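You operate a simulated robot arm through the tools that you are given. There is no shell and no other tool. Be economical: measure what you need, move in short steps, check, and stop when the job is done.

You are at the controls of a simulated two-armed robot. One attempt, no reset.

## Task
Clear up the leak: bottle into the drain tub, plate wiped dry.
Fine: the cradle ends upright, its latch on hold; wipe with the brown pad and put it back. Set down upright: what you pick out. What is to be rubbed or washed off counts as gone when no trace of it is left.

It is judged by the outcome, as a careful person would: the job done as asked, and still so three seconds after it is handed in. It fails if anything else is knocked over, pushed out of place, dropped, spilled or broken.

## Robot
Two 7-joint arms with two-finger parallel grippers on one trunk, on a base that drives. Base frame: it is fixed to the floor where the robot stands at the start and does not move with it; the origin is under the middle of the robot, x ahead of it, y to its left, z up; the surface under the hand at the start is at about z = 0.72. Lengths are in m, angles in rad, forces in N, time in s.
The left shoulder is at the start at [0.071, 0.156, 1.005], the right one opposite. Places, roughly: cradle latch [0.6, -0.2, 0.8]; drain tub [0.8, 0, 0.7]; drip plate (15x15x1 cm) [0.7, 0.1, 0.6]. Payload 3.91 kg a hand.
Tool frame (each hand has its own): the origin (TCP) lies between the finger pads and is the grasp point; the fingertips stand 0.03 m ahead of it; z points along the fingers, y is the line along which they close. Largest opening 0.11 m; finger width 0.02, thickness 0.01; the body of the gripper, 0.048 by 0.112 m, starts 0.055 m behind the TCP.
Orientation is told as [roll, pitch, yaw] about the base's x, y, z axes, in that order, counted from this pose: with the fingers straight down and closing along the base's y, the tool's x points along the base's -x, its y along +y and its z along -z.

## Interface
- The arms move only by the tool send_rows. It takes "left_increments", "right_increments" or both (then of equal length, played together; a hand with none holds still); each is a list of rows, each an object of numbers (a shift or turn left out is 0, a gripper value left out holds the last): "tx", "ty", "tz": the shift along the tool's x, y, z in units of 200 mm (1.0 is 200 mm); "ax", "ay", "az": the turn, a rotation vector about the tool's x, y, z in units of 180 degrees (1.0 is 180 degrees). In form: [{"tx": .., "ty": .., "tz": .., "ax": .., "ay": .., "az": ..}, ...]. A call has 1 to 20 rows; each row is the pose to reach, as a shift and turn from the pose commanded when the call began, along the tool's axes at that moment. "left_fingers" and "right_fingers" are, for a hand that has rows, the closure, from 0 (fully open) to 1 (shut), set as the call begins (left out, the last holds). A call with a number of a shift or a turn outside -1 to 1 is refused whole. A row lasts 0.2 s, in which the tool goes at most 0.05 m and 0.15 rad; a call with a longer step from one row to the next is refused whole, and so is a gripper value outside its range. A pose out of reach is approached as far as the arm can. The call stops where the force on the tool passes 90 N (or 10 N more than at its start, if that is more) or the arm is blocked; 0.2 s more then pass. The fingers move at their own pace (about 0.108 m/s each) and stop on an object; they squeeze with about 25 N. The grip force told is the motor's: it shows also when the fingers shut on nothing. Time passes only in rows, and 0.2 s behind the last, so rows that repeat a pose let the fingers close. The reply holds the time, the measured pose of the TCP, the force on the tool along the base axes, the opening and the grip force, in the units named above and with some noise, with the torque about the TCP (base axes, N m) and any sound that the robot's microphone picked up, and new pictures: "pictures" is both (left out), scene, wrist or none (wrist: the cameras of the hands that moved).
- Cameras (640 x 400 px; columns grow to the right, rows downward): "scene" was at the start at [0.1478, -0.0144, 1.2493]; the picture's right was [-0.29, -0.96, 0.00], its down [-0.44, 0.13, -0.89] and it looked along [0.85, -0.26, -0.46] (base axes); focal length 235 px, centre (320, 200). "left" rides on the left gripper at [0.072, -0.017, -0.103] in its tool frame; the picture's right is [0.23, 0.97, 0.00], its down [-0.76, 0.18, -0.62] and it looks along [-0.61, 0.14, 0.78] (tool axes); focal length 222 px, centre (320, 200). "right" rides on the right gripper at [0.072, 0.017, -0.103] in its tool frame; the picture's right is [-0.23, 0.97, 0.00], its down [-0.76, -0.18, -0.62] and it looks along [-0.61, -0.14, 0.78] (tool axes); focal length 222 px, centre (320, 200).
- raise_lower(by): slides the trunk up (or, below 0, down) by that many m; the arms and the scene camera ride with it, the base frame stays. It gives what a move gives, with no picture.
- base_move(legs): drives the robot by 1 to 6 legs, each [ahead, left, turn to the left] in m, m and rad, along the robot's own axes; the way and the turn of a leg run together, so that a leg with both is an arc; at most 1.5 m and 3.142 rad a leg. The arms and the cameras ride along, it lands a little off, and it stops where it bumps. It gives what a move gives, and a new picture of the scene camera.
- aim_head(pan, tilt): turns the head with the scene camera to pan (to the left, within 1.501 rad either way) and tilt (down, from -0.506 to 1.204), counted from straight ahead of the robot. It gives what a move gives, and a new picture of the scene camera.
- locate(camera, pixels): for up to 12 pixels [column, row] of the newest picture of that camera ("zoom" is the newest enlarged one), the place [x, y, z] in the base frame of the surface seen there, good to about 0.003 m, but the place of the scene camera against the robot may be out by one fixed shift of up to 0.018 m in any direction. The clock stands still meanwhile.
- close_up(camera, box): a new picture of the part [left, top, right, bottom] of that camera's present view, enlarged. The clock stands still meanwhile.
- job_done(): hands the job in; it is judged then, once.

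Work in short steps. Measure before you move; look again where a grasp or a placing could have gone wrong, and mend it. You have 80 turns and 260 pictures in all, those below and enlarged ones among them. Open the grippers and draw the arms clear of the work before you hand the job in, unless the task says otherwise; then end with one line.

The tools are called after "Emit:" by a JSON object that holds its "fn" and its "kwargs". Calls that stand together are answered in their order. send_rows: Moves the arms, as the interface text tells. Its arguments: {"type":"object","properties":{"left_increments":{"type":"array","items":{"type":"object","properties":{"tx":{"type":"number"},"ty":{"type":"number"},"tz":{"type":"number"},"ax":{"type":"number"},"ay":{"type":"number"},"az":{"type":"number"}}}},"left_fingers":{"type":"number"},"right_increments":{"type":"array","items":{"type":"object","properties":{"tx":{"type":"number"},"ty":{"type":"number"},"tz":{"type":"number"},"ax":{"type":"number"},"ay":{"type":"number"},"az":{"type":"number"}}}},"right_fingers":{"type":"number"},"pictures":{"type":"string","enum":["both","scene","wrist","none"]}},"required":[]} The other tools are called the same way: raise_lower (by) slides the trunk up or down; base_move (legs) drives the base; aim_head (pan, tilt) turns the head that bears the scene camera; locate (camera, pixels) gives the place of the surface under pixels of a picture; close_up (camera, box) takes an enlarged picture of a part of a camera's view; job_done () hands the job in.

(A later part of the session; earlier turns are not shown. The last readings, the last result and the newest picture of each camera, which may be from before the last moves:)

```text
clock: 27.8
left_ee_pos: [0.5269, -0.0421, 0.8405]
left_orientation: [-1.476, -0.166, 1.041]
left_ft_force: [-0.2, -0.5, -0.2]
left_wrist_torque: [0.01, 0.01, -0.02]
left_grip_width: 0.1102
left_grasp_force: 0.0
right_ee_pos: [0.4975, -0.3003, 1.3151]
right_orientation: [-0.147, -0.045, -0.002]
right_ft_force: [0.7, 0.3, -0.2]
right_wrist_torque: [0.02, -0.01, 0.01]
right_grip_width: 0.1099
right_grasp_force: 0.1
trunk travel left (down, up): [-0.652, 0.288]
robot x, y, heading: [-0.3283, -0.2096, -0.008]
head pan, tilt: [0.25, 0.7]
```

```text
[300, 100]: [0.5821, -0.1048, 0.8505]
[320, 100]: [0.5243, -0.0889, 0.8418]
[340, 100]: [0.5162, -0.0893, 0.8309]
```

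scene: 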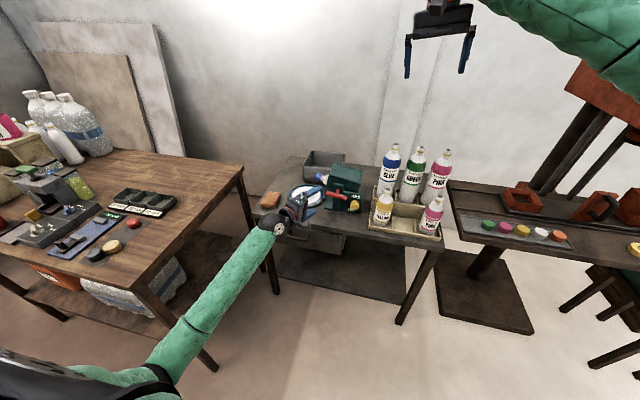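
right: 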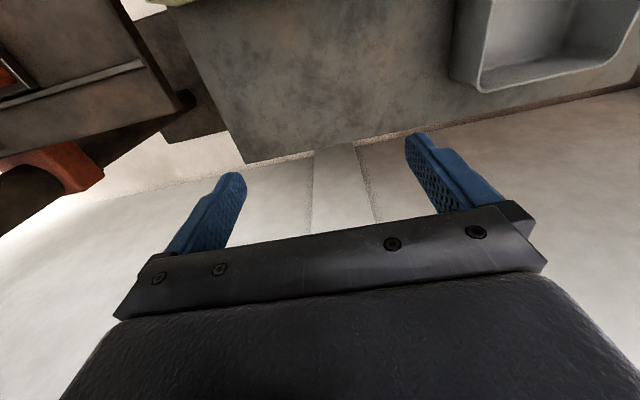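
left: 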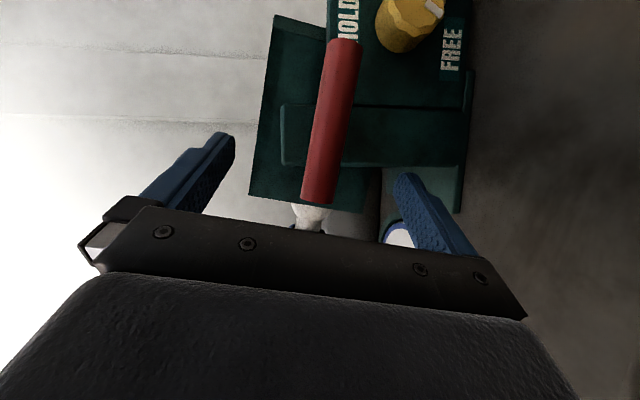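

The bar lies between the pads. I close the left fingers.

Emit:
{"fn": "send_rows", "kwargs": {"left_increments": [{"tz": 0.0}, {"tz": 0.0}, {"tz": 0.0}, {"tz": 0.0}], "left_fingers": 1.0, "pictures": "wrist"}}

```text
clock: 28.8
left_ee_pos: [0.5265, -0.0428, 0.8413]
left_orientation: [-1.475, -0.166, 1.04]
left_ft_force: [2.4, -1.1, 4.3]
left_wrist_torque: [-0.17, 0.04, -0.13]
left_grip_width: 0.0199
left_grasp_force: 45.6
right_ee_pos: [0.499, -0.3003, 1.3156]
right_orientation: [-0.149, -0.045, -0.001]
right_ft_force: [0.2, 0.0, 0.0]
right_wrist_torque: [0.0, -0.01, 0.0]
right_grip_width: 0.11
right_grasp_force: 0.0
trunk travel left (down, up): [-0.652, 0.288]
robot x, y, heading: [-0.328, -0.2121, -0.003]
head pan, tilt: [0.25, 0.7]
```

left: 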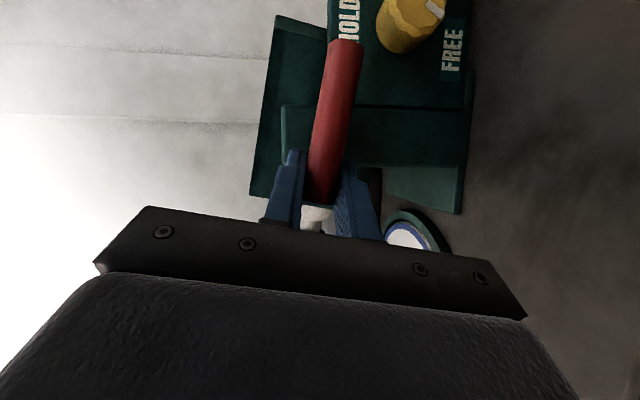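

Gripped (0.020 m). I rotate the bar 0.7 rad clockwise about its shaft (axis y≈−0.075, z≈0.835), half the way.

Emit:
{"fn": "send_rows", "kwargs": {"left_increments": [{"tx": 0.0015, "ty": -0.0231, "tz": 0.0009, "ax": -0.0223, "az": 0.0386}, {"tx": 0.0058, "ty": -0.0457, "tz": 0.0034, "ax": -0.0446, "az": 0.0772}, {"tx": 0.0128, "ty": -0.0674, "tz": 0.0074, "ax": -0.0668, "az": 0.1158}, {"tx": 0.0224, "ty": -0.0877, "tz": 0.0129, "ax": -0.0891, "az": 0.1544}, {"tx": 0.0344, "ty": -0.1063, "tz": 0.0198, "ax": -0.1114, "az": 0.193}]}}

Emit:
{"fn": "close_up", "kwargs": {"camera": "scene", "box": [250, 130, 410, 250]}}

```text
clock: 30.0
left_ee_pos: [0.5262, -0.055, 0.8616]
left_orientation: [-1.018, -0.741, 0.829]
left_ft_force: [16.3, -3.3, 15.7]
left_wrist_torque: [-0.39, -0.55, 0.41]
left_grip_width: 0.0198
left_grasp_force: 44.5
right_ee_pos: [0.4974, -0.301, 1.3154]
right_orientation: [-0.149, -0.045, -0.003]
right_ft_force: [1.2, 0.3, -0.3]
right_wrist_torque: [0.01, 0.02, 0.01]
right_grip_width: 0.1095
right_grasp_force: 0.2
trunk travel left (down, up): [-0.652, 0.288]
robot x, y, heading: [-0.3261, -0.2081, -0.006]
head pan, tilt: [0.25, 0.7]
```

scene: 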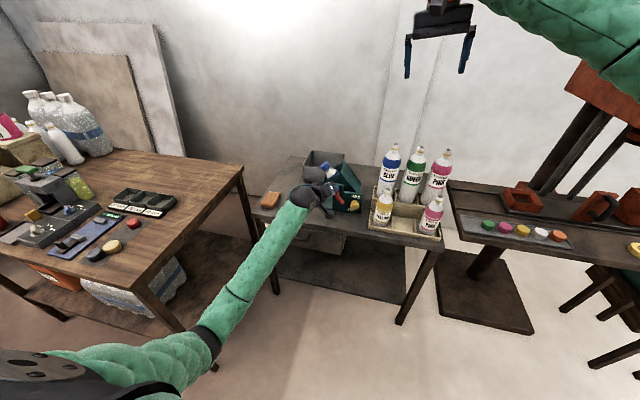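
left: 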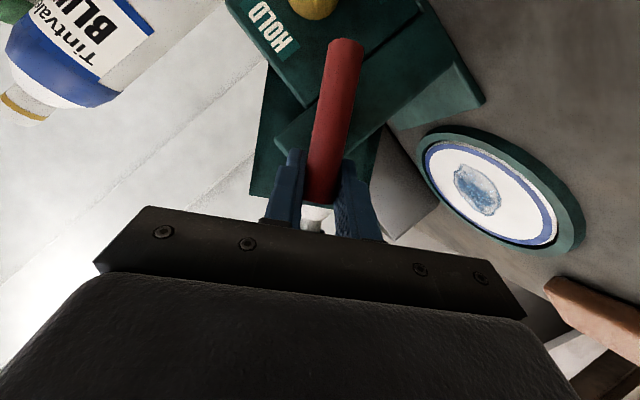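

```text
3.33 times, centred on (330, 190) of scene
```

zoom: 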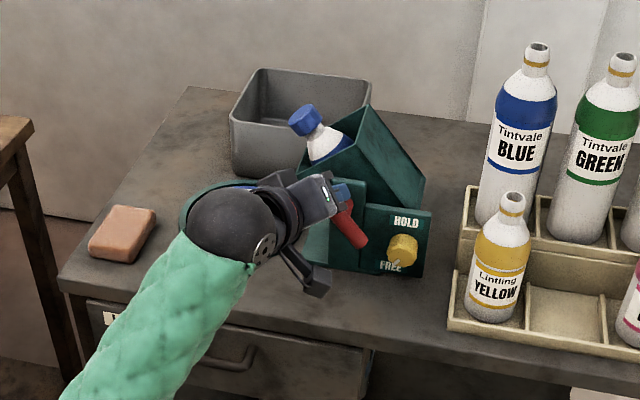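

The cradle turns with the bar; force is modest (16 N). I rotate the remaining 0.68 rad.

Emit:
{"fn": "send_rows", "kwargs": {"left_increments": [{"tx": 0.0015, "ty": -0.0231, "tz": 0.0009, "ax": -0.0223, "az": 0.0386}, {"tx": 0.0058, "ty": -0.0457, "tz": 0.0034, "ax": -0.0446, "az": 0.0772}, {"tx": 0.0128, "ty": -0.0674, "tz": 0.0074, "ax": -0.0668, "az": 0.1158}, {"tx": 0.0224, "ty": -0.0877, "tz": 0.0129, "ax": -0.0891, "az": 0.1544}, {"tx": 0.0325, "ty": -0.104, "tz": 0.0187, "ax": -0.1082, "az": 0.1874}]}}

Emit:
{"fn": "close_up", "kwargs": {"camera": "scene", "box": [270, 130, 390, 230]}}

```text
clock: 31.2
left_ee_pos: [0.5263, -0.0772, 0.8703]
left_orientation: [0.004, -1.051, -0.005]
left_ft_force: [24.8, -9.8, 31.7]
left_wrist_torque: [-0.37, -0.06, -0.01]
left_grip_width: 0.0195
left_grasp_force: 45.0
right_ee_pos: [0.4977, -0.3026, 1.316]
right_orientation: [-0.147, -0.046, -0.001]
right_ft_force: [-0.4, 0.2, -0.8]
right_wrist_torque: [0.01, -0.02, -0.01]
right_grip_width: 0.1101
right_grasp_force: 0.0
trunk travel left (down, up): [-0.652, 0.288]
robot x, y, heading: [-0.3238, -0.2127, -0.008]
head pan, tilt: [0.25, 0.7]
```

scene: 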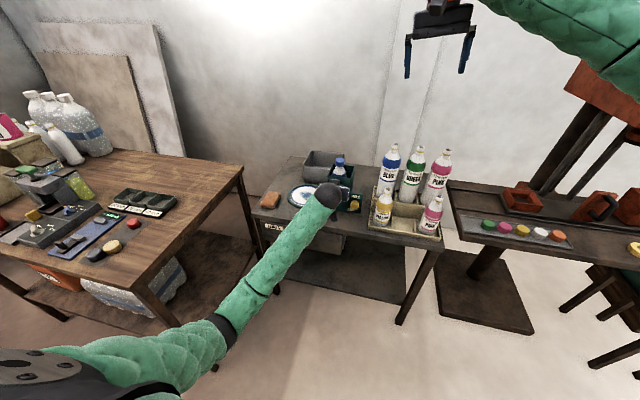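
left: 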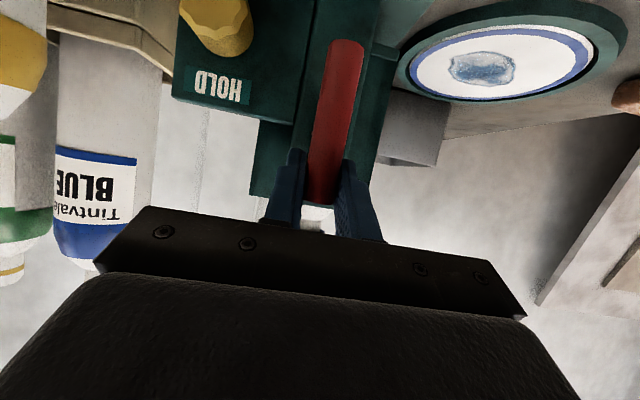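

```text
4.00 times, centred on (330, 180) of scene
```

zoom: 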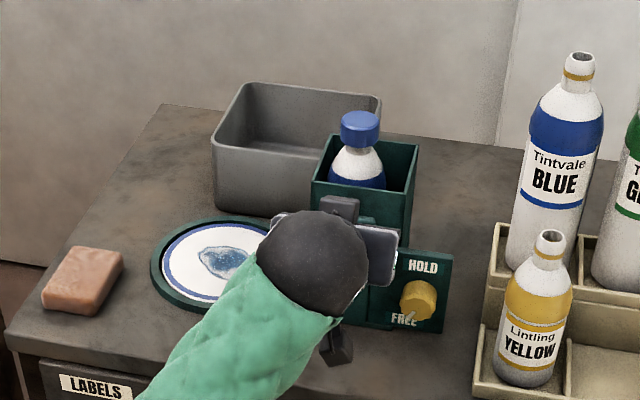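

The cradle stands upright (HOLD above, FREE below the knob, tick at FREE). Holding it with the left, I bring the right hand round to horizontal in front of the knob, still high.

Emit:
{"fn": "send_rows", "kwargs": {"right_increments": [{"tx": 0.0485, "ty": 0.045, "tz": 0.0907, "ax": -0.0034, "ay": -0.044, "az": 0.0032}, {"tx": 0.097, "ty": 0.09, "tz": 0.1814, "ax": -0.0068, "ay": -0.0881, "az": 0.0065}, {"tx": 0.1455, "ty": 0.135, "tz": 0.2721, "ax": -0.0102, "ay": -0.1321, "az": 0.0097}, {"tx": 0.194, "ty": 0.18, "tz": 0.3628, "ax": -0.0136, "ay": -0.1762, "az": 0.013}, {"tx": 0.2425, "ty": 0.225, "tz": 0.4535, "ax": -0.017, "ay": -0.2202, "az": 0.0162}, {"tx": 0.291, "ty": 0.27, "tz": 0.5442, "ax": -0.0203, "ay": -0.2643, "az": 0.0195}, {"tx": 0.3395, "ty": 0.315, "tz": 0.6349, "ax": -0.0237, "ay": -0.3083, "az": 0.0227}, {"tx": 0.388, "ty": 0.36, "tz": 0.7256, "ax": -0.0271, "ay": -0.3524, "az": 0.026}, {"tx": 0.4365, "ty": 0.405, "tz": 0.8163, "ax": -0.0305, "ay": -0.3964, "az": 0.0292}, {"tx": 0.485, "ty": 0.45, "tz": 0.907, "ax": -0.0339, "ay": -0.4405, "az": 0.0325}, {"tx": 0.534, "ty": 0.5, "tz": 0.998, "ax": -0.0373, "ay": -0.4845, "az": 0.0357}]}}

```text
clock: 33.8
left_ee_pos: [0.5235, -0.0765, 0.8697]
left_orientation: [-0.007, -1.052, 0.003]
left_ft_force: [-28.3, -13.4, 11.5]
left_wrist_torque: [-0.54, -0.36, -0.2]
left_grip_width: 0.0201
left_grasp_force: 44.7
right_ee_pos: [0.3915, -0.2354, 1.0466]
right_orientation: [0.13, -1.489, -0.142]
right_ft_force: [0.0, 0.2, -0.1]
right_wrist_torque: [-0.01, -0.04, 0.0]
right_grip_width: 0.1101
right_grasp_force: 0.1
trunk travel left (down, up): [-0.652, 0.288]
robot x, y, heading: [-0.328, -0.2108, -0.002]
head pan, tilt: [0.25, 0.7]
stopped in row 11 (right hand): the arm was blocked; the commanded pose is now the measured one
```

scene: 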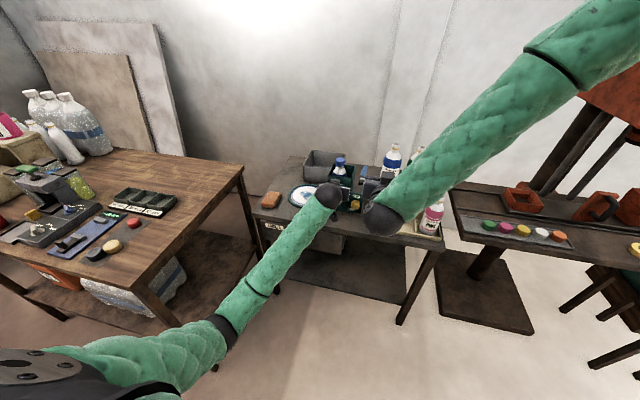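
right: 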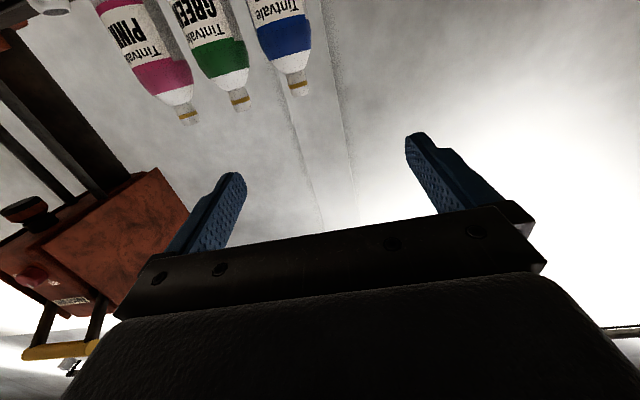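

Blocked at the last row; I check whether the right wrist is near the left wrist.

Emit:
{"fn": "locate", "kwargs": {"camera": "scene", "pixels": [[328, 195], [320, 205], [383, 218], [367, 215], [400, 225], [365, 190], [372, 175], [340, 198], [420, 170]]}}

Emit:
{"fn": "close_up", "kwargs": {"camera": "scene", "box": [290, 130, 450, 250]}}

```text
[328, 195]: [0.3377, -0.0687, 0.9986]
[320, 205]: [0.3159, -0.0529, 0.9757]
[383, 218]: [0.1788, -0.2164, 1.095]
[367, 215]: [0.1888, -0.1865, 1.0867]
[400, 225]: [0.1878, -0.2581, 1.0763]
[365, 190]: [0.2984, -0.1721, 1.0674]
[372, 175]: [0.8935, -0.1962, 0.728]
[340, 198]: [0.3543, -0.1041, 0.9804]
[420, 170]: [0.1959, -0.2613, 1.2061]
```

```text
3.33 times, centred on (370, 190) of scene
```

zoom: 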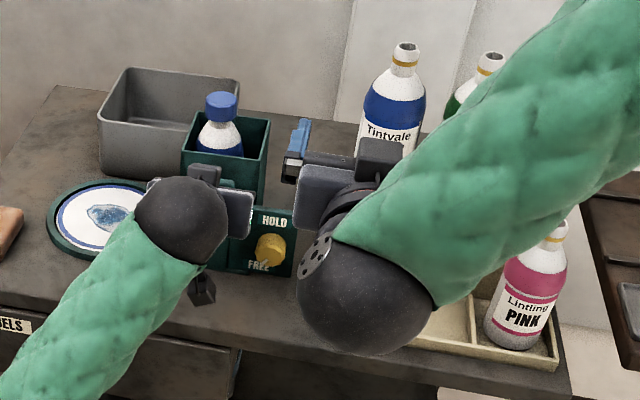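

No contact visible; likely the folded arm's limit, and extending forward should ease it. I lower the right hand and bring it forward, staying to the right of the left hand.

Emit:
{"fn": "send_rows", "kwargs": {"right_increments": [{"tx": 0.1, "ty": 0.01, "tz": 0.05, "ay": -0.003}, {"tx": 0.22, "ty": 0.02, "tz": 0.09, "ay": -0.006}, {"tx": 0.34, "ty": 0.03, "tz": 0.13, "ay": -0.009}, {"tx": 0.46, "ty": 0.04, "tz": 0.17, "ay": -0.012}, {"tx": 0.58, "ty": 0.05, "tz": 0.2, "ay": -0.016}, {"tx": 0.7, "ty": 0.06, "tz": 0.23, "ay": -0.02}, {"tx": 0.82, "ty": 0.07, "tz": 0.26, "ay": -0.023}, {"tx": 0.94, "ty": 0.08, "tz": 0.29, "ay": -0.0258}]}}

```text
clock: 35.3
left_ee_pos: [0.5249, -0.0769, 0.867]
left_orientation: [0.01, -1.047, -0.01]
left_ft_force: [-1.1, -29.1, -2.3]
left_wrist_torque: [0.1, 0.45, 1.38]
left_grip_width: 0.0199
left_grasp_force: 45.2
right_ee_pos: [0.412, -0.1798, 0.9435]
right_orientation: [0.664, -1.542, -0.714]
right_ft_force: [-25.6, -32.3, 15.4]
right_wrist_torque: [1.35, -0.65, 3.45]
right_grip_width: 0.0933
right_grasp_force: 0.0
right hand out of reach, approached as far as the arm can: row 1, 2, 3, 4, 5, 6, 7
trunk travel left (down, up): [-0.652, 0.288]
robot x, y, heading: [-0.3239, -0.2106, -0.007]
head pan, tilt: [0.25, 0.7]
stopped in row 7 (right hand): the force on the tool passed its limit at 99 N (the readings are from after the stop); the commanded pose is now the measured one
```

scene: 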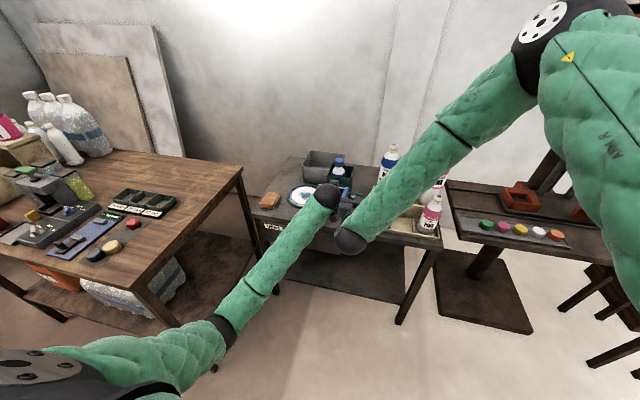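
right: 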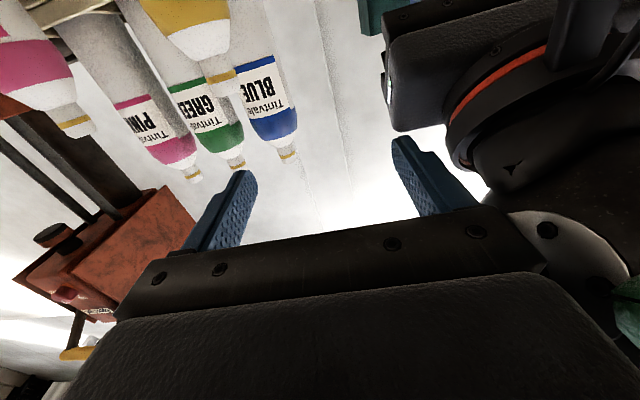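

The right finger touched the left gripper, and the level pose was out of reach. I draw the right hand away to the right and tilt it 30° down like the left one.

Emit:
{"fn": "send_rows", "kwargs": {"right_increments": [{"tx": -0.03, "ty": -0.1, "tz": -0.04}, {"tx": -0.07, "ty": -0.2, "tz": -0.08, "ay": 0.03}, {"tx": -0.1, "ty": -0.3, "tz": -0.13, "ay": 0.07}, {"tx": -0.1, "ty": -0.35, "tz": -0.13, "ay": 0.11}, {"tx": -0.1, "ty": -0.4, "tz": -0.13, "ay": 0.15}]}}

```text
clock: 36.5
left_ee_pos: [0.5251, -0.0761, 0.867]
left_orientation: [0.014, -1.047, -0.011]
left_ft_force: [-22.1, -31.5, 17.5]
left_wrist_torque: [-0.95, 0.24, -0.1]
left_grip_width: 0.0201
left_grasp_force: 45.1
right_ee_pos: [0.3834, -0.2591, 0.9622]
right_orientation: [0.041, -1.072, -0.081]
right_ft_force: [-0.7, 0.6, 0.4]
right_wrist_torque: [-0.02, 0.01, -0.01]
right_grip_width: 0.1103
right_grasp_force: 0.2
right hand out of reach, approached as far as the arm can: row 1
trunk travel left (down, up): [-0.652, 0.288]
robot x, y, heading: [-0.3282, -0.2117, -0.008]
head pan, tilt: [0.25, 0.7]
```

scene: 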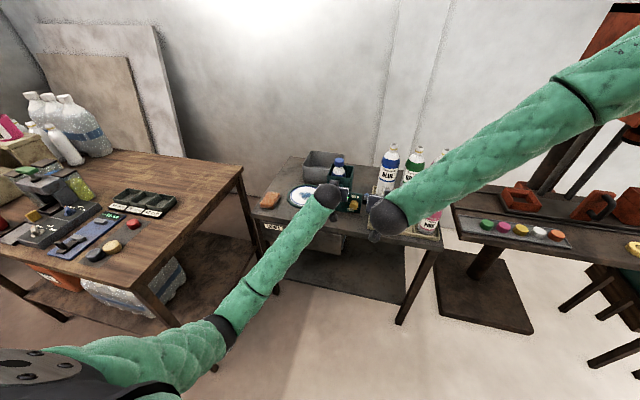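
right: 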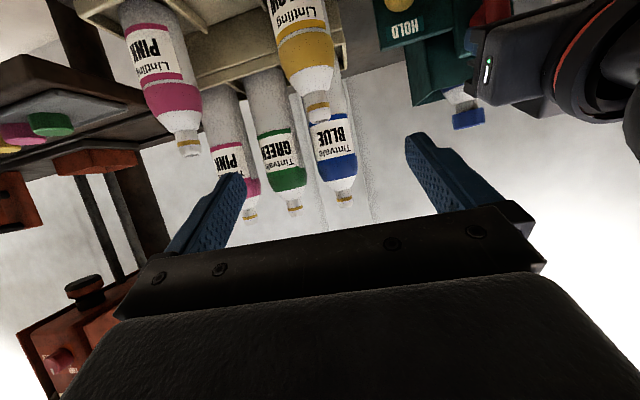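

Before the knob, I test whether the cradle stays up by itself: I loosen the left fingers to ~0.03 m, still caging the bar.

Emit:
{"fn": "send_rows", "kwargs": {"left_increments": [{"tz": 0.0}, {"tz": 0.0}, {"tz": 0.0}, {"tz": 0.0}], "left_fingers": 0.68, "pictures": "wrist"}}

Emit:
{"fn": "close_up", "kwargs": {"camera": "left", "box": [200, 0, 440, 240]}}

```text
clock: 37.5
left_ee_pos: [0.5274, -0.0732, 0.8651]
left_orientation: [0.012, -1.045, -0.006]
left_ft_force: [-0.5, 0.5, -0.7]
left_wrist_torque: [-0.01, 0.01, 0.02]
left_grip_width: 0.035
left_grasp_force: 0.1
right_ee_pos: [0.3864, -0.2562, 0.9608]
right_orientation: [0.037, -1.072, -0.077]
right_ft_force: [0.4, -0.1, -0.4]
right_wrist_torque: [0.0, -0.01, -0.01]
right_grip_width: 0.11
right_grasp_force: 0.1
trunk travel left (down, up): [-0.652, 0.288]
robot x, y, heading: [-0.3273, -0.208, -0.005]
head pan, tilt: [0.25, 0.7]
```

left: 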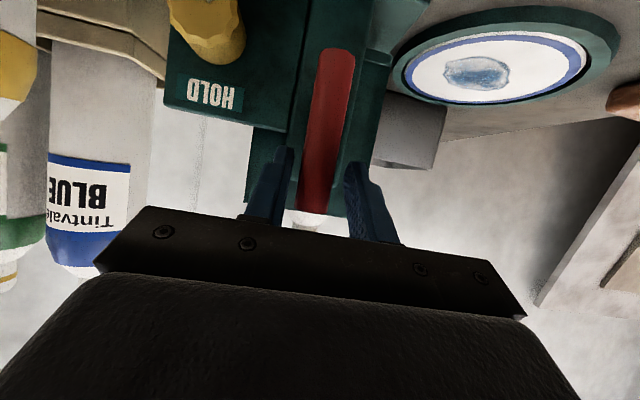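

```text
1.67 times, centred on (320, 120) of left
```

zoom: 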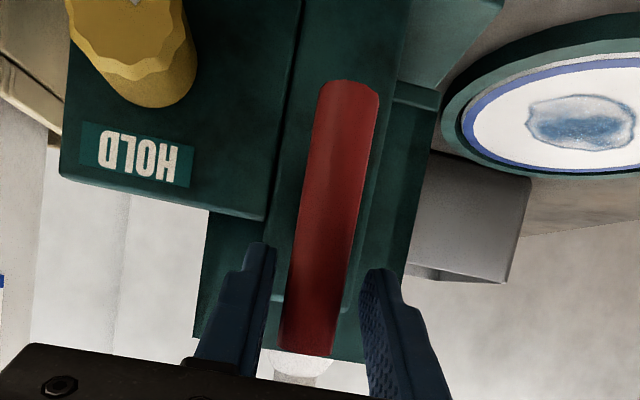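

The bar stands free between the fingers without moving, so the upright position holds itself. I open fully, still caging, and look again.

Emit:
{"fn": "send_rows", "kwargs": {"left_increments": [{"tz": 0.0}, {"tz": 0.0}, {"tz": 0.0}, {"tz": 0.0}, {"tz": 0.0}], "left_fingers": 0.0, "pictures": "wrist"}}

```text
clock: 38.7
left_ee_pos: [0.527, -0.0741, 0.8645]
left_orientation: [0.011, -1.044, -0.007]
left_ft_force: [-0.6, -0.2, -0.2]
left_wrist_torque: [0.0, -0.06, 0.02]
left_grip_width: 0.1101
left_grasp_force: 0.1
right_ee_pos: [0.3866, -0.2561, 0.9598]
right_orientation: [0.035, -1.073, -0.077]
right_ft_force: [-0.3, 0.0, -0.2]
right_wrist_torque: [0.01, -0.01, 0.01]
right_grip_width: 0.1104
right_grasp_force: 0.1
trunk travel left (down, up): [-0.652, 0.288]
robot x, y, heading: [-0.3267, -0.2114, -0.006]
head pan, tilt: [0.25, 0.7]
```

left: 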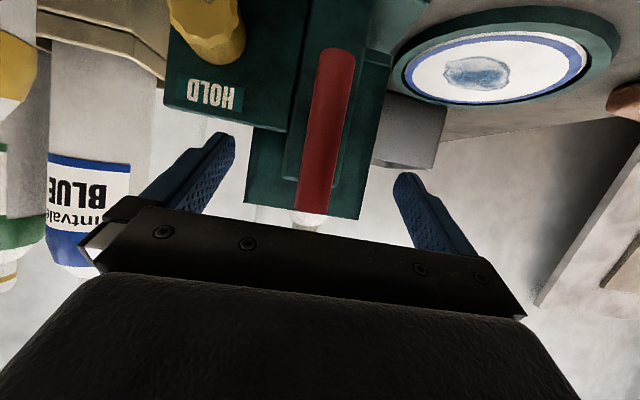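

It stays upright on its own. I draw the left hand straight back and then up and to the left.

Emit:
{"fn": "send_rows", "kwargs": {"left_increments": [{"tz": -0.15}, {"tz": -0.3}, {"tz": -0.5}, {"tx": -0.12, "ty": 0.1, "tz": -0.57}, {"tx": -0.26, "ty": 0.2, "tz": -0.65}, {"tx": -0.39, "ty": 0.3, "tz": -0.73}, {"tx": -0.52, "ty": 0.4, "tz": -0.8}, {"tx": -0.648, "ty": 0.5, "tz": -0.877}], "pictures": "scene"}}

Emit:
{"fn": "close_up", "kwargs": {"camera": "scene", "box": [290, 140, 390, 220]}}

```text
clock: 40.5
left_ee_pos: [0.4395, 0.0249, 1.0637]
left_orientation: [0.011, -1.043, -0.007]
left_ft_force: [-0.5, 0.3, -0.4]
left_wrist_torque: [-0.01, 0.02, -0.01]
left_grip_width: 0.1101
left_grasp_force: 0.0
right_ee_pos: [0.3867, -0.2573, 0.9603]
right_orientation: [0.035, -1.071, -0.075]
right_ft_force: [-0.1, 0.1, 0.2]
right_wrist_torque: [0.02, -0.01, -0.01]
right_grip_width: 0.11
right_grasp_force: 0.0
trunk travel left (down, up): [-0.652, 0.288]
robot x, y, heading: [-0.3251, -0.2097, -0.007]
head pan, tilt: [0.25, 0.7]
```

scene: 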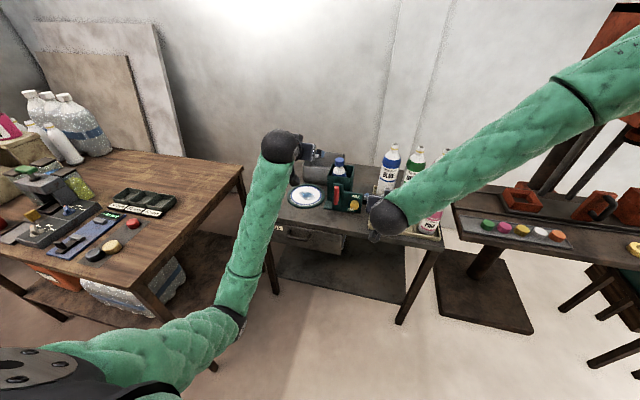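

```text
5.00 times, centred on (340, 180) of scene
```

zoom: 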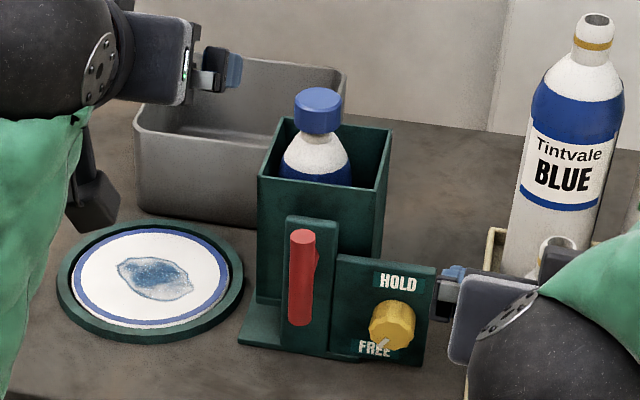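

The cradle is steady. I lower the trunk 0.15 m so the right hand can point level at the knob.

Emit:
{"fn": "raise_lower", "kwargs": {"by": -0.15}}

Emit:
{"fn": "close_up", "kwargs": {"camera": "right", "box": [280, 0, 600, 200]}}

```text
clock: 42.2
left_ee_pos: [0.4391, 0.026, 0.9157]
left_orientation: [0.011, -1.043, -0.008]
left_ft_force: [0.1, 0.4, 0.3]
left_wrist_torque: [-0.02, 0.0, 0.0]
left_grip_width: 0.1101
left_grasp_force: 0.0
right_ee_pos: [0.3856, -0.2565, 0.8096]
right_orientation: [0.036, -1.074, -0.077]
right_ft_force: [0.2, 0.8, 0.6]
right_wrist_torque: [0.03, -0.03, 0.0]
right_grip_width: 0.1099
right_grasp_force: 0.0
trunk travel left (down, up): [-0.502, 0.438]
robot x, y, heading: [-0.3242, -0.21, -0.014]
head pan, tilt: [0.25, 0.7]
```

```text
2.00 times, centred on (440, 100) of right
```

zoom: 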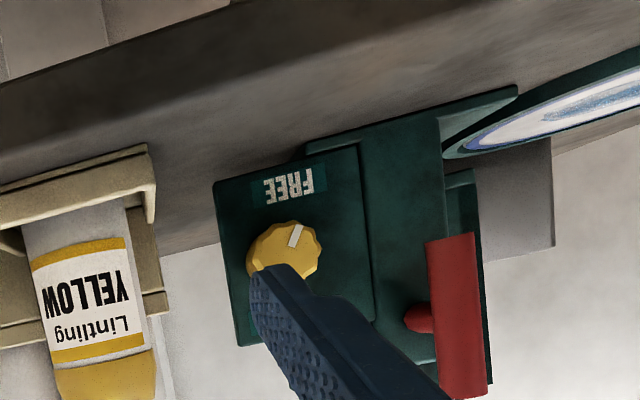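

Emit:
{"fn": "locate", "kwargs": {"camera": "zoom", "pixels": [[284, 252], [262, 250], [308, 250], [285, 230], [265, 232], [306, 262], [296, 235], [290, 183], [350, 230], [235, 240], [456, 300], [250, 258]]}}

```text
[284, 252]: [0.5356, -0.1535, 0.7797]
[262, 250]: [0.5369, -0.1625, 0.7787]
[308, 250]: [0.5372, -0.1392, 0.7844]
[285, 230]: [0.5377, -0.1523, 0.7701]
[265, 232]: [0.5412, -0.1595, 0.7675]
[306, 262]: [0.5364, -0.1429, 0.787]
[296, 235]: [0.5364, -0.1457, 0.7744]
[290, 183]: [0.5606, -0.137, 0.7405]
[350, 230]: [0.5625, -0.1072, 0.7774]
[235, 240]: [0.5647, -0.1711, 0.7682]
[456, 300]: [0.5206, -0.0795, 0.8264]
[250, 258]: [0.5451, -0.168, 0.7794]
```

Knob: axis at y≈−0.150, z≈0.783, front face x≈0.536, panel x≈0.562; the tick points down-left to FREE. I bring the right hand level in front of it, rolled −69° so it can turn clockwise.

Emit:
{"fn": "send_rows", "kwargs": {"right_increments": [{"tx": -0.0016, "ty": 0.0544, "tz": 0.033, "ax": 0.0084, "ay": -0.0147, "az": -0.0383}, {"tx": -0.0032, "ty": 0.1088, "tz": 0.066, "ax": 0.0169, "ay": -0.0294, "az": -0.0767}, {"tx": -0.0048, "ty": 0.1632, "tz": 0.099, "ax": 0.0253, "ay": -0.044, "az": -0.115}, {"tx": -0.0064, "ty": 0.2176, "tz": 0.132, "ax": 0.0338, "ay": -0.0587, "az": -0.1533}, {"tx": -0.008, "ty": 0.272, "tz": 0.165, "ax": 0.0422, "ay": -0.0734, "az": -0.1917}, {"tx": -0.0096, "ty": 0.3264, "tz": 0.198, "ax": 0.0506, "ay": -0.0881, "az": -0.23}, {"tx": -0.0112, "ty": 0.3808, "tz": 0.231, "ax": 0.0591, "ay": -0.1028, "az": -0.2683}, {"tx": -0.0128, "ty": 0.4352, "tz": 0.264, "ax": 0.0675, "ay": -0.1174, "az": -0.3066}, {"tx": -0.0144, "ty": 0.4896, "tz": 0.297, "ax": 0.076, "ay": -0.1321, "az": -0.345}, {"tx": -0.016, "ty": 0.544, "tz": 0.33, "ax": 0.0844, "ay": -0.1468, "az": -0.3833}], "right_fingers": 0.5}}

```text
clock: 44.4
left_ee_pos: [0.4402, 0.0256, 0.9147]
left_orientation: [0.008, -1.045, -0.005]
left_ft_force: [0.2, 0.4, 0.1]
left_wrist_torque: [0.01, 0.03, 0.02]
left_grip_width: 0.1102
left_grasp_force: 0.1
right_ee_pos: [0.4477, -0.1376, 0.7922]
right_orientation: [-1.564, -0.366, 1.558]
right_ft_force: [-0.4, 0.8, -0.3]
right_wrist_torque: [-0.03, -0.01, -0.01]
right_grip_width: 0.0549
right_grasp_force: 0.1
right hand out of reach, approached as far as the arm can: row 10
trunk travel left (down, up): [-0.502, 0.438]
robot x, y, heading: [-0.3269, -0.211, -0.003]
head pan, tilt: [0.25, 0.7]
```

scene: 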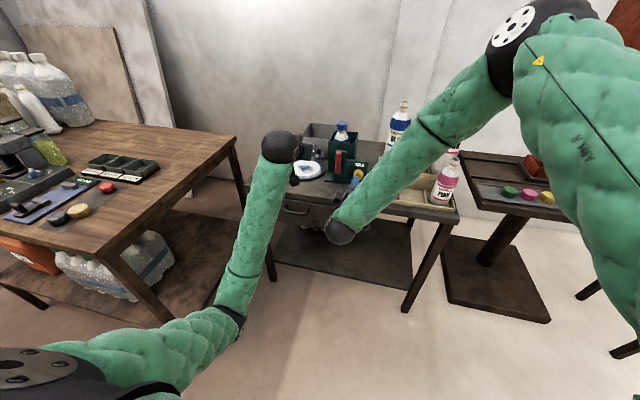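
right: 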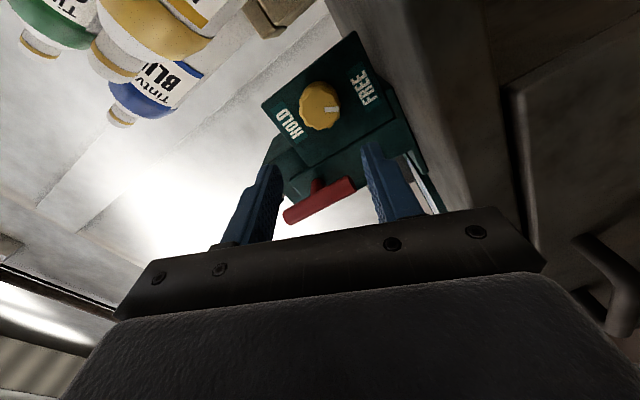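

Emit:
{"fn": "close_up", "kwargs": {"camera": "right", "box": [250, 30, 410, 150]}}

Emit:
{"fn": "locate", "kwargs": {"camera": "right", "pixels": [[319, 105], [303, 105], [335, 105], [319, 90], [319, 120], [330, 109], [290, 122], [362, 86], [310, 95], [328, 118]]}}

```text
3.33 times, centred on (330, 90) of right
```

zoom: 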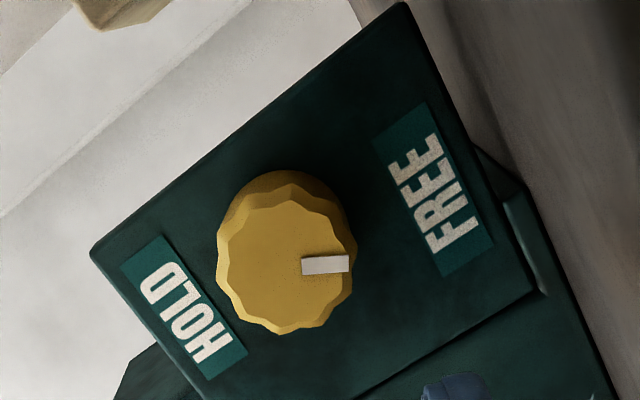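

```text
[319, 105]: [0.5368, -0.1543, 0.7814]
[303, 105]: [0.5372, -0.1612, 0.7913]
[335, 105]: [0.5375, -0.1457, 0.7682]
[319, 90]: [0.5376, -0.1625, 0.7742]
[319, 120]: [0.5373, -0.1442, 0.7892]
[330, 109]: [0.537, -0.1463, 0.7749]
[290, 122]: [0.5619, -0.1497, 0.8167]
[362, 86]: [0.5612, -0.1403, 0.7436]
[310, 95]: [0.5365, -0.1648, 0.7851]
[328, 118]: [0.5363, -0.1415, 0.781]
```

The tick is 25° left of straight down; HOLD is above, so it goes clockwise via the left. Knob centre is y −0.151, z 0.783. I advance 4 cm and read where the TCP lands.

Emit:
{"fn": "send_rows", "kwargs": {"right_increments": [{"tz": 0.07}, {"tz": 0.14}, {"tz": 0.2}, {"tz": 0.2}], "pictures": "wrist"}}

```text
clock: 45.4
left_ee_pos: [0.4394, 0.0246, 0.915]
left_orientation: [0.01, -1.045, -0.006]
left_ft_force: [-0.6, -0.1, 0.0]
left_wrist_torque: [0.0, -0.02, 0.0]
left_grip_width: 0.11
left_grasp_force: 0.1
right_ee_pos: [0.4835, -0.1288, 0.7959]
right_orientation: [-1.567, -0.368, 1.56]
right_ft_force: [1.1, 0.0, -0.3]
right_wrist_torque: [-0.01, -0.03, 0.0]
right_grip_width: 0.0549
right_grasp_force: 0.0
right hand out of reach, approached as far as the arm can: row 1, 2, 3, 4
trunk travel left (down, up): [-0.502, 0.438]
robot x, y, heading: [-0.3294, -0.2111, -0.004]
head pan, tilt: [0.25, 0.7]
```

right: 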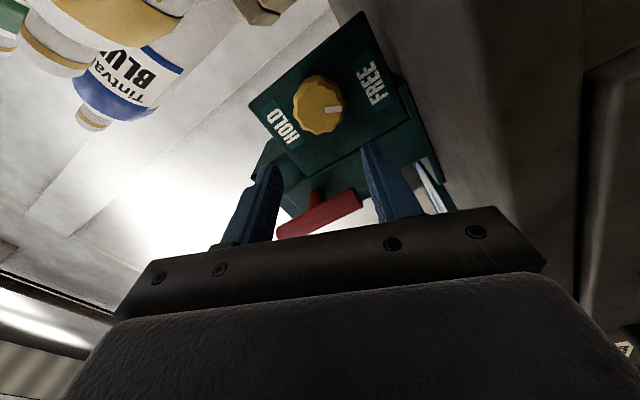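

The error grows with this roll (a joint limit). I roll back +0.45 rad and see whether the pose becomes reachable.

Emit:
{"fn": "send_rows", "kwargs": {"right_increments": [{"az": 0.045}, {"az": 0.09}, {"az": 0.143}, {"az": 0.143}], "pictures": "wrist"}}

```text
refused: row 3 steps farther than a row can; nothing moved
```

Emit:
{"fn": "send_rows", "kwargs": {"right_increments": [{"az": 0.045}, {"az": 0.09}, {"az": 0.135}, {"az": 0.143}], "pictures": "wrist"}}

```text
clock: 46.4
left_ee_pos: [0.4393, 0.0234, 0.9146]
left_orientation: [0.011, -1.045, -0.007]
left_ft_force: [-0.6, -0.5, 0.1]
left_wrist_torque: [-0.01, -0.02, 0.01]
left_grip_width: 0.1102
left_grasp_force: 0.1
right_ee_pos: [0.4844, -0.1279, 0.7976]
right_orientation: [-1.564, -0.819, 1.558]
right_ft_force: [0.9, 0.1, 0.4]
right_wrist_torque: [0.0, 0.02, 0.02]
right_grip_width: 0.0552
right_grasp_force: 0.2
trunk travel left (down, up): [-0.502, 0.438]
robot x, y, heading: [-0.3243, -0.2136, -0.007]
head pan, tilt: [0.25, 0.7]
```

right: 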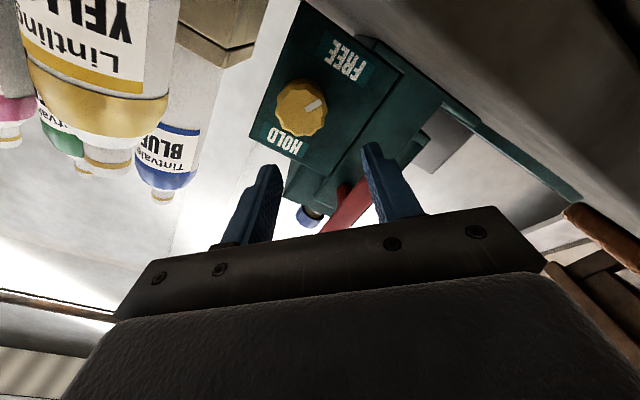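

Reachable at this roll (−0.75 rad). I align laterally with the knob axis, tips just short of it.

Emit:
{"fn": "send_rows", "kwargs": {"right_increments": [{"tx": 0.06, "ty": -0.015, "tz": 0.0}, {"tx": 0.1315, "ty": -0.0335, "tz": 0.0}, {"tx": 0.1315, "ty": -0.0335, "tz": 0.08}, {"tx": 0.1315, "ty": -0.0335, "tz": 0.08}], "pictures": "wrist"}}

```text
clock: 47.4
left_ee_pos: [0.4405, 0.0259, 0.9152]
left_orientation: [0.011, -1.044, -0.007]
left_ft_force: [-0.1, -0.3, 0.0]
left_wrist_torque: [0.03, 0.02, 0.0]
left_grip_width: 0.1099
left_grasp_force: 0.1
right_ee_pos: [0.4935, -0.132, 0.794]
right_orientation: [-1.556, -0.817, 1.54]
right_ft_force: [0.2, 0.8, 0.8]
right_wrist_torque: [-0.04, -0.01, 0.03]
right_grip_width: 0.0548
right_grasp_force: 0.1
right hand out of reach, approached as far as the arm can: row 1, 2, 3, 4
trunk travel left (down, up): [-0.502, 0.438]
robot x, y, heading: [-0.3237, -0.2107, -0.0]
head pan, tilt: [0.25, 0.7]
```

right: 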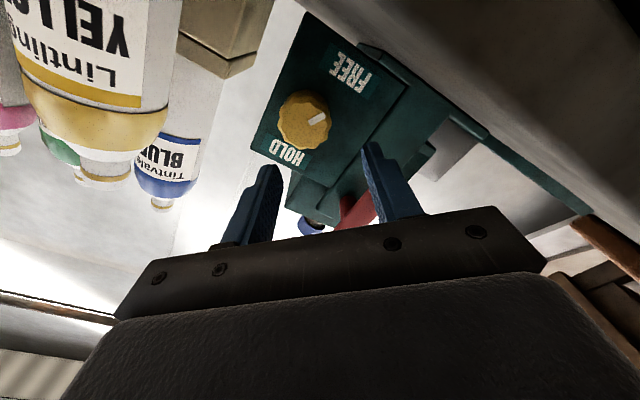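

Still limited in that direction: the forearm comes from too high. I withdraw the right hand back and up, then lower the trunk 0.12 m.

Emit:
{"fn": "send_rows", "kwargs": {"right_increments": [{"tz": -0.15}, {"tz": -0.35}, {"tx": -0.12, "ty": -0.11, "tz": -0.4}, {"tx": -0.25, "ty": -0.23, "tz": -0.4}, {"tx": -0.4, "ty": -0.36, "tz": -0.4}], "pictures": "none"}}

Emit:
{"fn": "raise_lower", "kwargs": {"by": -0.12}}

```text
clock: 48.6
left_ee_pos: [0.4389, 0.0251, 0.9154]
left_orientation: [0.01, -1.046, -0.007]
left_ft_force: [0.7, 0.5, 1.3]
left_wrist_torque: [-0.01, 0.02, -0.02]
left_grip_width: 0.1098
left_grasp_force: 0.1
right_ee_pos: [0.4133, -0.1306, 0.9035]
right_orientation: [-1.57, -0.817, 1.57]
right_ft_force: [-0.5, -0.3, 0.6]
right_wrist_torque: [0.01, 0.02, 0.02]
right_grip_width: 0.0549
right_grasp_force: 0.0
trunk travel left (down, up): [-0.502, 0.438]
robot x, y, heading: [-0.3254, -0.2093, -0.006]
head pan, tilt: [0.25, 0.7]
```

```text
clock: 50.1
left_ee_pos: [0.4409, 0.0257, 0.7953]
left_orientation: [0.01, -1.043, -0.006]
left_ft_force: [0.0, 0.6, 0.1]
left_wrist_torque: [0.03, 0.0, 0.01]
left_grip_width: 0.1101
left_grasp_force: 0.1
right_ee_pos: [0.4136, -0.1308, 0.7825]
right_orientation: [-1.571, -0.819, 1.572]
right_ft_force: [-1.0, -0.1, 0.1]
right_wrist_torque: [-0.01, 0.02, 0.0]
right_grip_width: 0.0549
right_grasp_force: 0.0
trunk travel left (down, up): [-0.382, 0.558]
robot x, y, heading: [-0.326, -0.2078, -0.003]
head pan, tilt: [0.25, 0.7]
```

I try again to line up with the knob, tips just short of it.

Emit:
{"fn": "send_rows", "kwargs": {"right_increments": [{"tx": 0.03, "ty": -0.03, "tz": 0.0}, {"tx": 0.068, "ty": -0.073, "tz": 0.0}, {"tx": 0.068, "ty": -0.073, "tz": 0.15}, {"tx": 0.068, "ty": -0.073, "tz": 0.3}, {"tx": 0.068, "ty": -0.073, "tz": 0.4075}, {"tx": 0.068, "ty": -0.073, "tz": 0.4075}], "pictures": "wrist"}}

```text
clock: 51.5
left_ee_pos: [0.4391, 0.0251, 0.7956]
left_orientation: [0.012, -1.046, -0.008]
left_ft_force: [0.3, 0.2, 0.1]
left_wrist_torque: [0.03, 0.03, 0.02]
left_grip_width: 0.1099
left_grasp_force: 0.0
right_ee_pos: [0.4966, -0.1513, 0.7837]
right_orientation: [-1.571, -0.816, 1.571]
right_ft_force: [0.5, 0.2, 0.1]
right_wrist_torque: [0.01, 0.01, -0.01]
right_grip_width: 0.055
right_grasp_force: 0.1
trunk travel left (down, up): [-0.382, 0.558]
robot x, y, heading: [-0.326, -0.2128, 0.003]
head pan, tilt: [0.25, 0.7]
```

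right: 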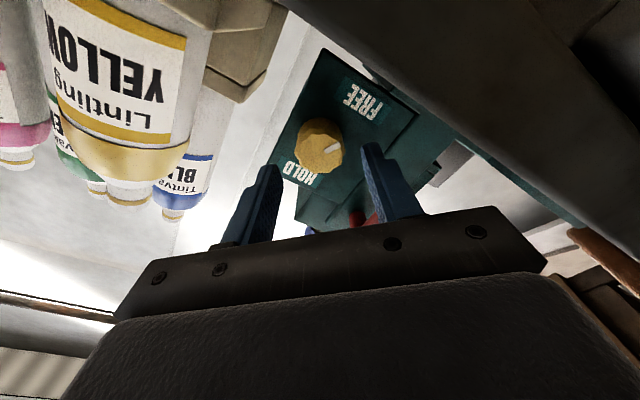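

Exactly in place. I advance 2.7 cm over the knob and close in a second call.

Emit:
{"fn": "send_rows", "kwargs": {"right_increments": [{"tz": 0.07}, {"tz": 0.137}, {"tz": 0.137}], "pictures": "wrist"}}

Emit:
{"fn": "send_rows", "kwargs": {"right_increments": [{"tz": 0.0}, {"tz": 0.0}, {"tz": 0.0}], "right_fingers": 1.0, "pictures": "wrist"}}

```text
clock: 52.3
left_ee_pos: [0.4395, 0.0246, 0.7949]
left_orientation: [0.01, -1.043, -0.007]
left_ft_force: [-0.4, -0.5, -1.4]
left_wrist_torque: [-0.02, -0.01, -0.01]
left_grip_width: 0.11
left_grasp_force: 0.1
right_ee_pos: [0.5249, -0.1524, 0.7829]
right_orientation: [-1.572, -0.818, 1.57]
right_ft_force: [0.1, 0.7, -0.3]
right_wrist_torque: [0.02, 0.02, 0.0]
right_grip_width: 0.0547
right_grasp_force: 0.1
trunk travel left (down, up): [-0.382, 0.558]
robot x, y, heading: [-0.3245, -0.2115, -0.004]
head pan, tilt: [0.25, 0.7]
```

right: 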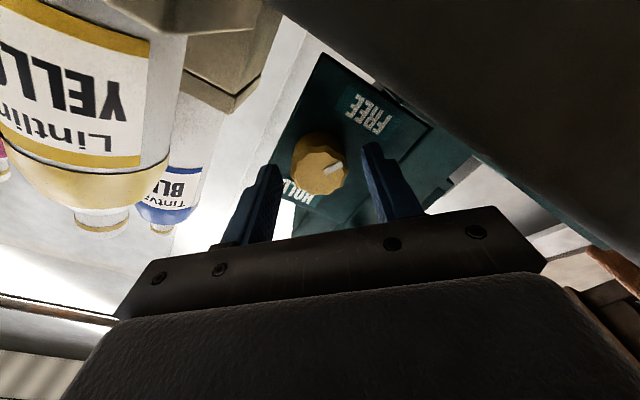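

```text
clock: 53.1
left_ee_pos: [0.4399, 0.025, 0.7948]
left_orientation: [0.013, -1.042, -0.007]
left_ft_force: [1.1, 0.0, 0.3]
left_wrist_torque: [0.02, 0.01, 0.0]
left_grip_width: 0.1102
left_grasp_force: 0.1
right_ee_pos: [0.524, -0.1509, 0.7823]
right_orientation: [-1.57, -0.817, 1.568]
right_ft_force: [3.1, -3.0, 1.9]
right_wrist_torque: [0.02, 0.11, -0.13]
right_grip_width: 0.0348
right_grasp_force: 45.2
trunk travel left (down, up): [-0.382, 0.558]
robot x, y, heading: [-0.3243, -0.2099, -0.003]
head pan, tilt: [0.25, 0.7]
```

right: 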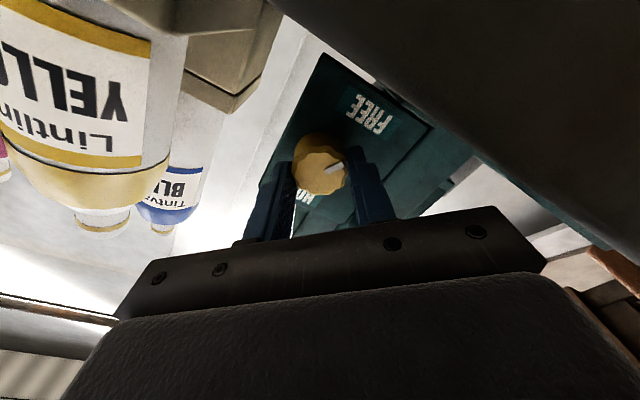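

Gripped (0.035 m). I turn clockwise about the tool axis by 1.4 rad and watch the torque.

Emit:
{"fn": "send_rows", "kwargs": {"right_increments": [{"az": 0.0446}, {"az": 0.0891}, {"az": 0.1337}, {"az": 0.1783}, {"az": 0.2228}, {"az": 0.2674}, {"az": 0.312}, {"az": 0.3565}, {"az": 0.4011}, {"az": 0.4456}], "pictures": "wrist"}}

```text
clock: 55.3
left_ee_pos: [0.4405, 0.0245, 0.7943]
left_orientation: [0.014, -1.045, -0.009]
left_ft_force: [-0.2, -0.6, -0.6]
left_wrist_torque: [-0.01, 0.01, 0.03]
left_grip_width: 0.1099
left_grasp_force: 0.1
right_ee_pos: [0.5251, -0.1526, 0.7827]
right_orientation: [1.57, -0.922, -1.573]
right_ft_force: [20.8, -16.0, 7.9]
right_wrist_torque: [-0.04, -0.53, -0.14]
right_grip_width: 0.0347
right_grasp_force: 45.4
trunk travel left (down, up): [-0.382, 0.558]
robot x, y, heading: [-0.3274, -0.21, -0.004]
head pan, tilt: [0.25, 0.7]
```

right: 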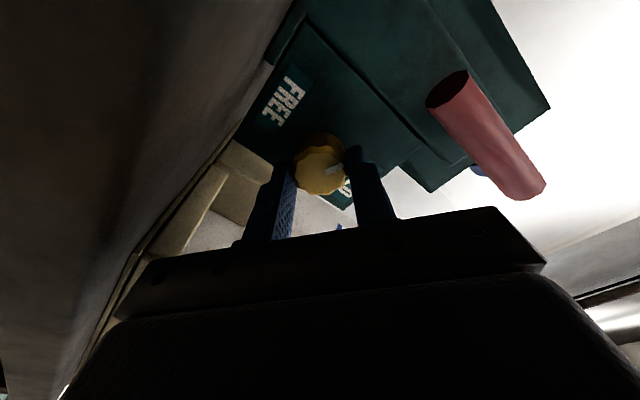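

The knob follows (80° so far) with low torque. I turn 0.7 rad further and check.

Emit:
{"fn": "send_rows", "kwargs": {"right_increments": [{"az": 0.0446}, {"az": 0.0891}, {"az": 0.1337}, {"az": 0.1783}, {"az": 0.2228}], "pictures": "wrist"}}

Emit:
{"fn": "close_up", "kwargs": {"camera": "right", "box": [220, 60, 420, 240]}}

```text
clock: 56.5
left_ee_pos: [0.4403, 0.0238, 0.7945]
left_orientation: [0.014, -1.044, -0.009]
left_ft_force: [-0.2, -0.5, 0.1]
left_wrist_torque: [-0.01, 0.01, 0.01]
left_grip_width: 0.1101
left_grasp_force: 0.0
right_ee_pos: [0.525, -0.1522, 0.7821]
right_orientation: [1.572, -0.221, -1.574]
right_ft_force: [24.3, -22.2, 7.9]
right_wrist_torque: [-0.02, -0.39, -0.49]
right_grip_width: 0.0347
right_grasp_force: 45.2
trunk travel left (down, up): [-0.382, 0.558]
robot x, y, heading: [-0.3272, -0.2142, -0.003]
head pan, tilt: [0.25, 0.7]
```

right: 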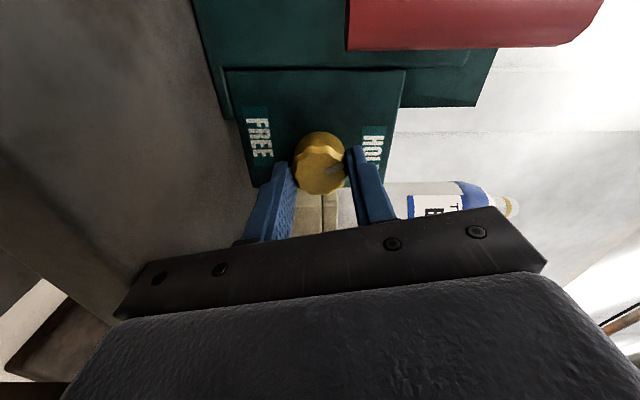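

```text
2.22 times, centred on (320, 150) of right
```

zoom: 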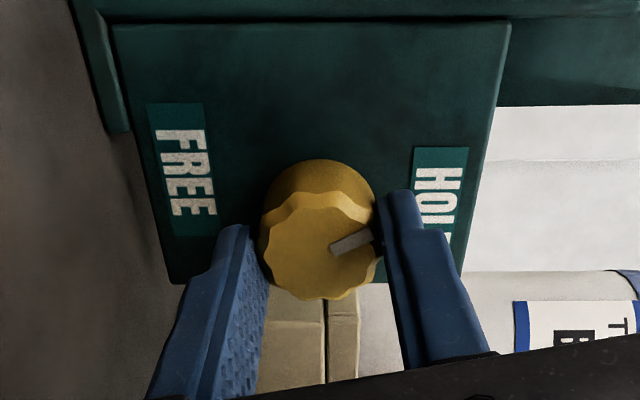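

The tick now points ~25–35° left of up, mirroring FREE. I turn 0.28 rad more to reach the detent or stop and watch the x-torque.

Emit:
{"fn": "send_rows", "kwargs": {"right_increments": [{"az": 0.03}, {"az": 0.06}, {"az": 0.09}], "pictures": "none"}}

Emit:
{"fn": "close_up", "kwargs": {"camera": "right", "box": [220, 60, 420, 240]}}

```text
clock: 57.3
left_ee_pos: [0.4418, 0.0226, 0.7945]
left_orientation: [0.014, -1.044, -0.009]
left_ft_force: [0.9, 0.4, 0.2]
left_wrist_torque: [0.0, -0.04, 0.0]
left_grip_width: 0.1099
left_grasp_force: 0.1
right_ee_pos: [0.5244, -0.152, 0.783]
right_orientation: [1.571, 0.06, -1.573]
right_ft_force: [26.6, -23.8, 5.3]
right_wrist_torque: [-0.02, -0.3, -0.74]
right_grip_width: 0.0345
right_grasp_force: 45.2
trunk travel left (down, up): [-0.382, 0.558]
robot x, y, heading: [-0.3264, -0.2103, -0.005]
head pan, tilt: [0.25, 0.7]
```

```text
2.22 times, centred on (320, 150) of right
```

zoom: 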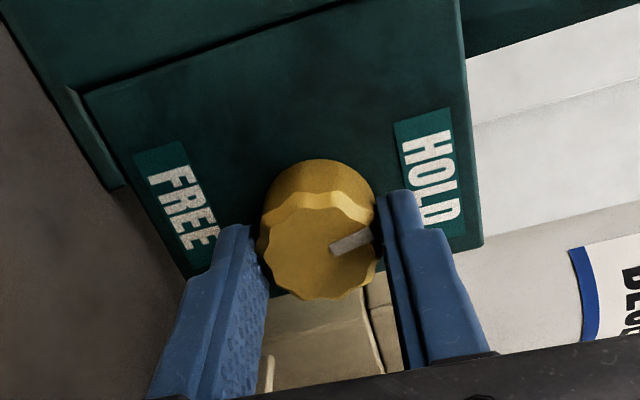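

No stop yet; the tick is ~15° left of straight up, and the HOLD label is straight above the knob. I turn 0.25 rad more.

Emit:
{"fn": "send_rows", "kwargs": {"right_increments": [{"az": 0.027}, {"az": 0.054}, {"az": 0.08}], "pictures": "none"}}

Emit:
{"fn": "close_up", "kwargs": {"camera": "right", "box": [220, 60, 420, 240]}}

```text
clock: 58.1
left_ee_pos: [0.4396, 0.0228, 0.7936]
left_orientation: [0.014, -1.044, -0.009]
left_ft_force: [-0.7, -0.5, 0.1]
left_wrist_torque: [0.04, -0.02, -0.02]
left_grip_width: 0.1098
left_grasp_force: 0.1
right_ee_pos: [0.524, -0.1506, 0.7826]
right_orientation: [1.568, 0.311, -1.573]
right_ft_force: [20.2, -24.9, 6.5]
right_wrist_torque: [-0.6, 0.08, -0.69]
right_grip_width: 0.0346
right_grasp_force: 45.2
trunk travel left (down, up): [-0.382, 0.558]
robot x, y, heading: [-0.3247, -0.2085, -0.003]
head pan, tilt: [0.25, 0.7]
```

```text
2.22 times, centred on (320, 150) of right
```

zoom: 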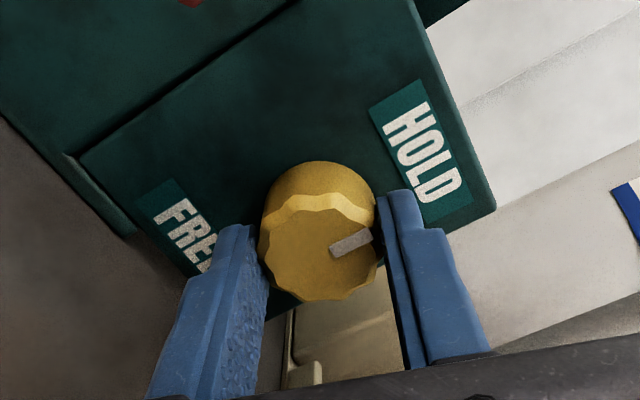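

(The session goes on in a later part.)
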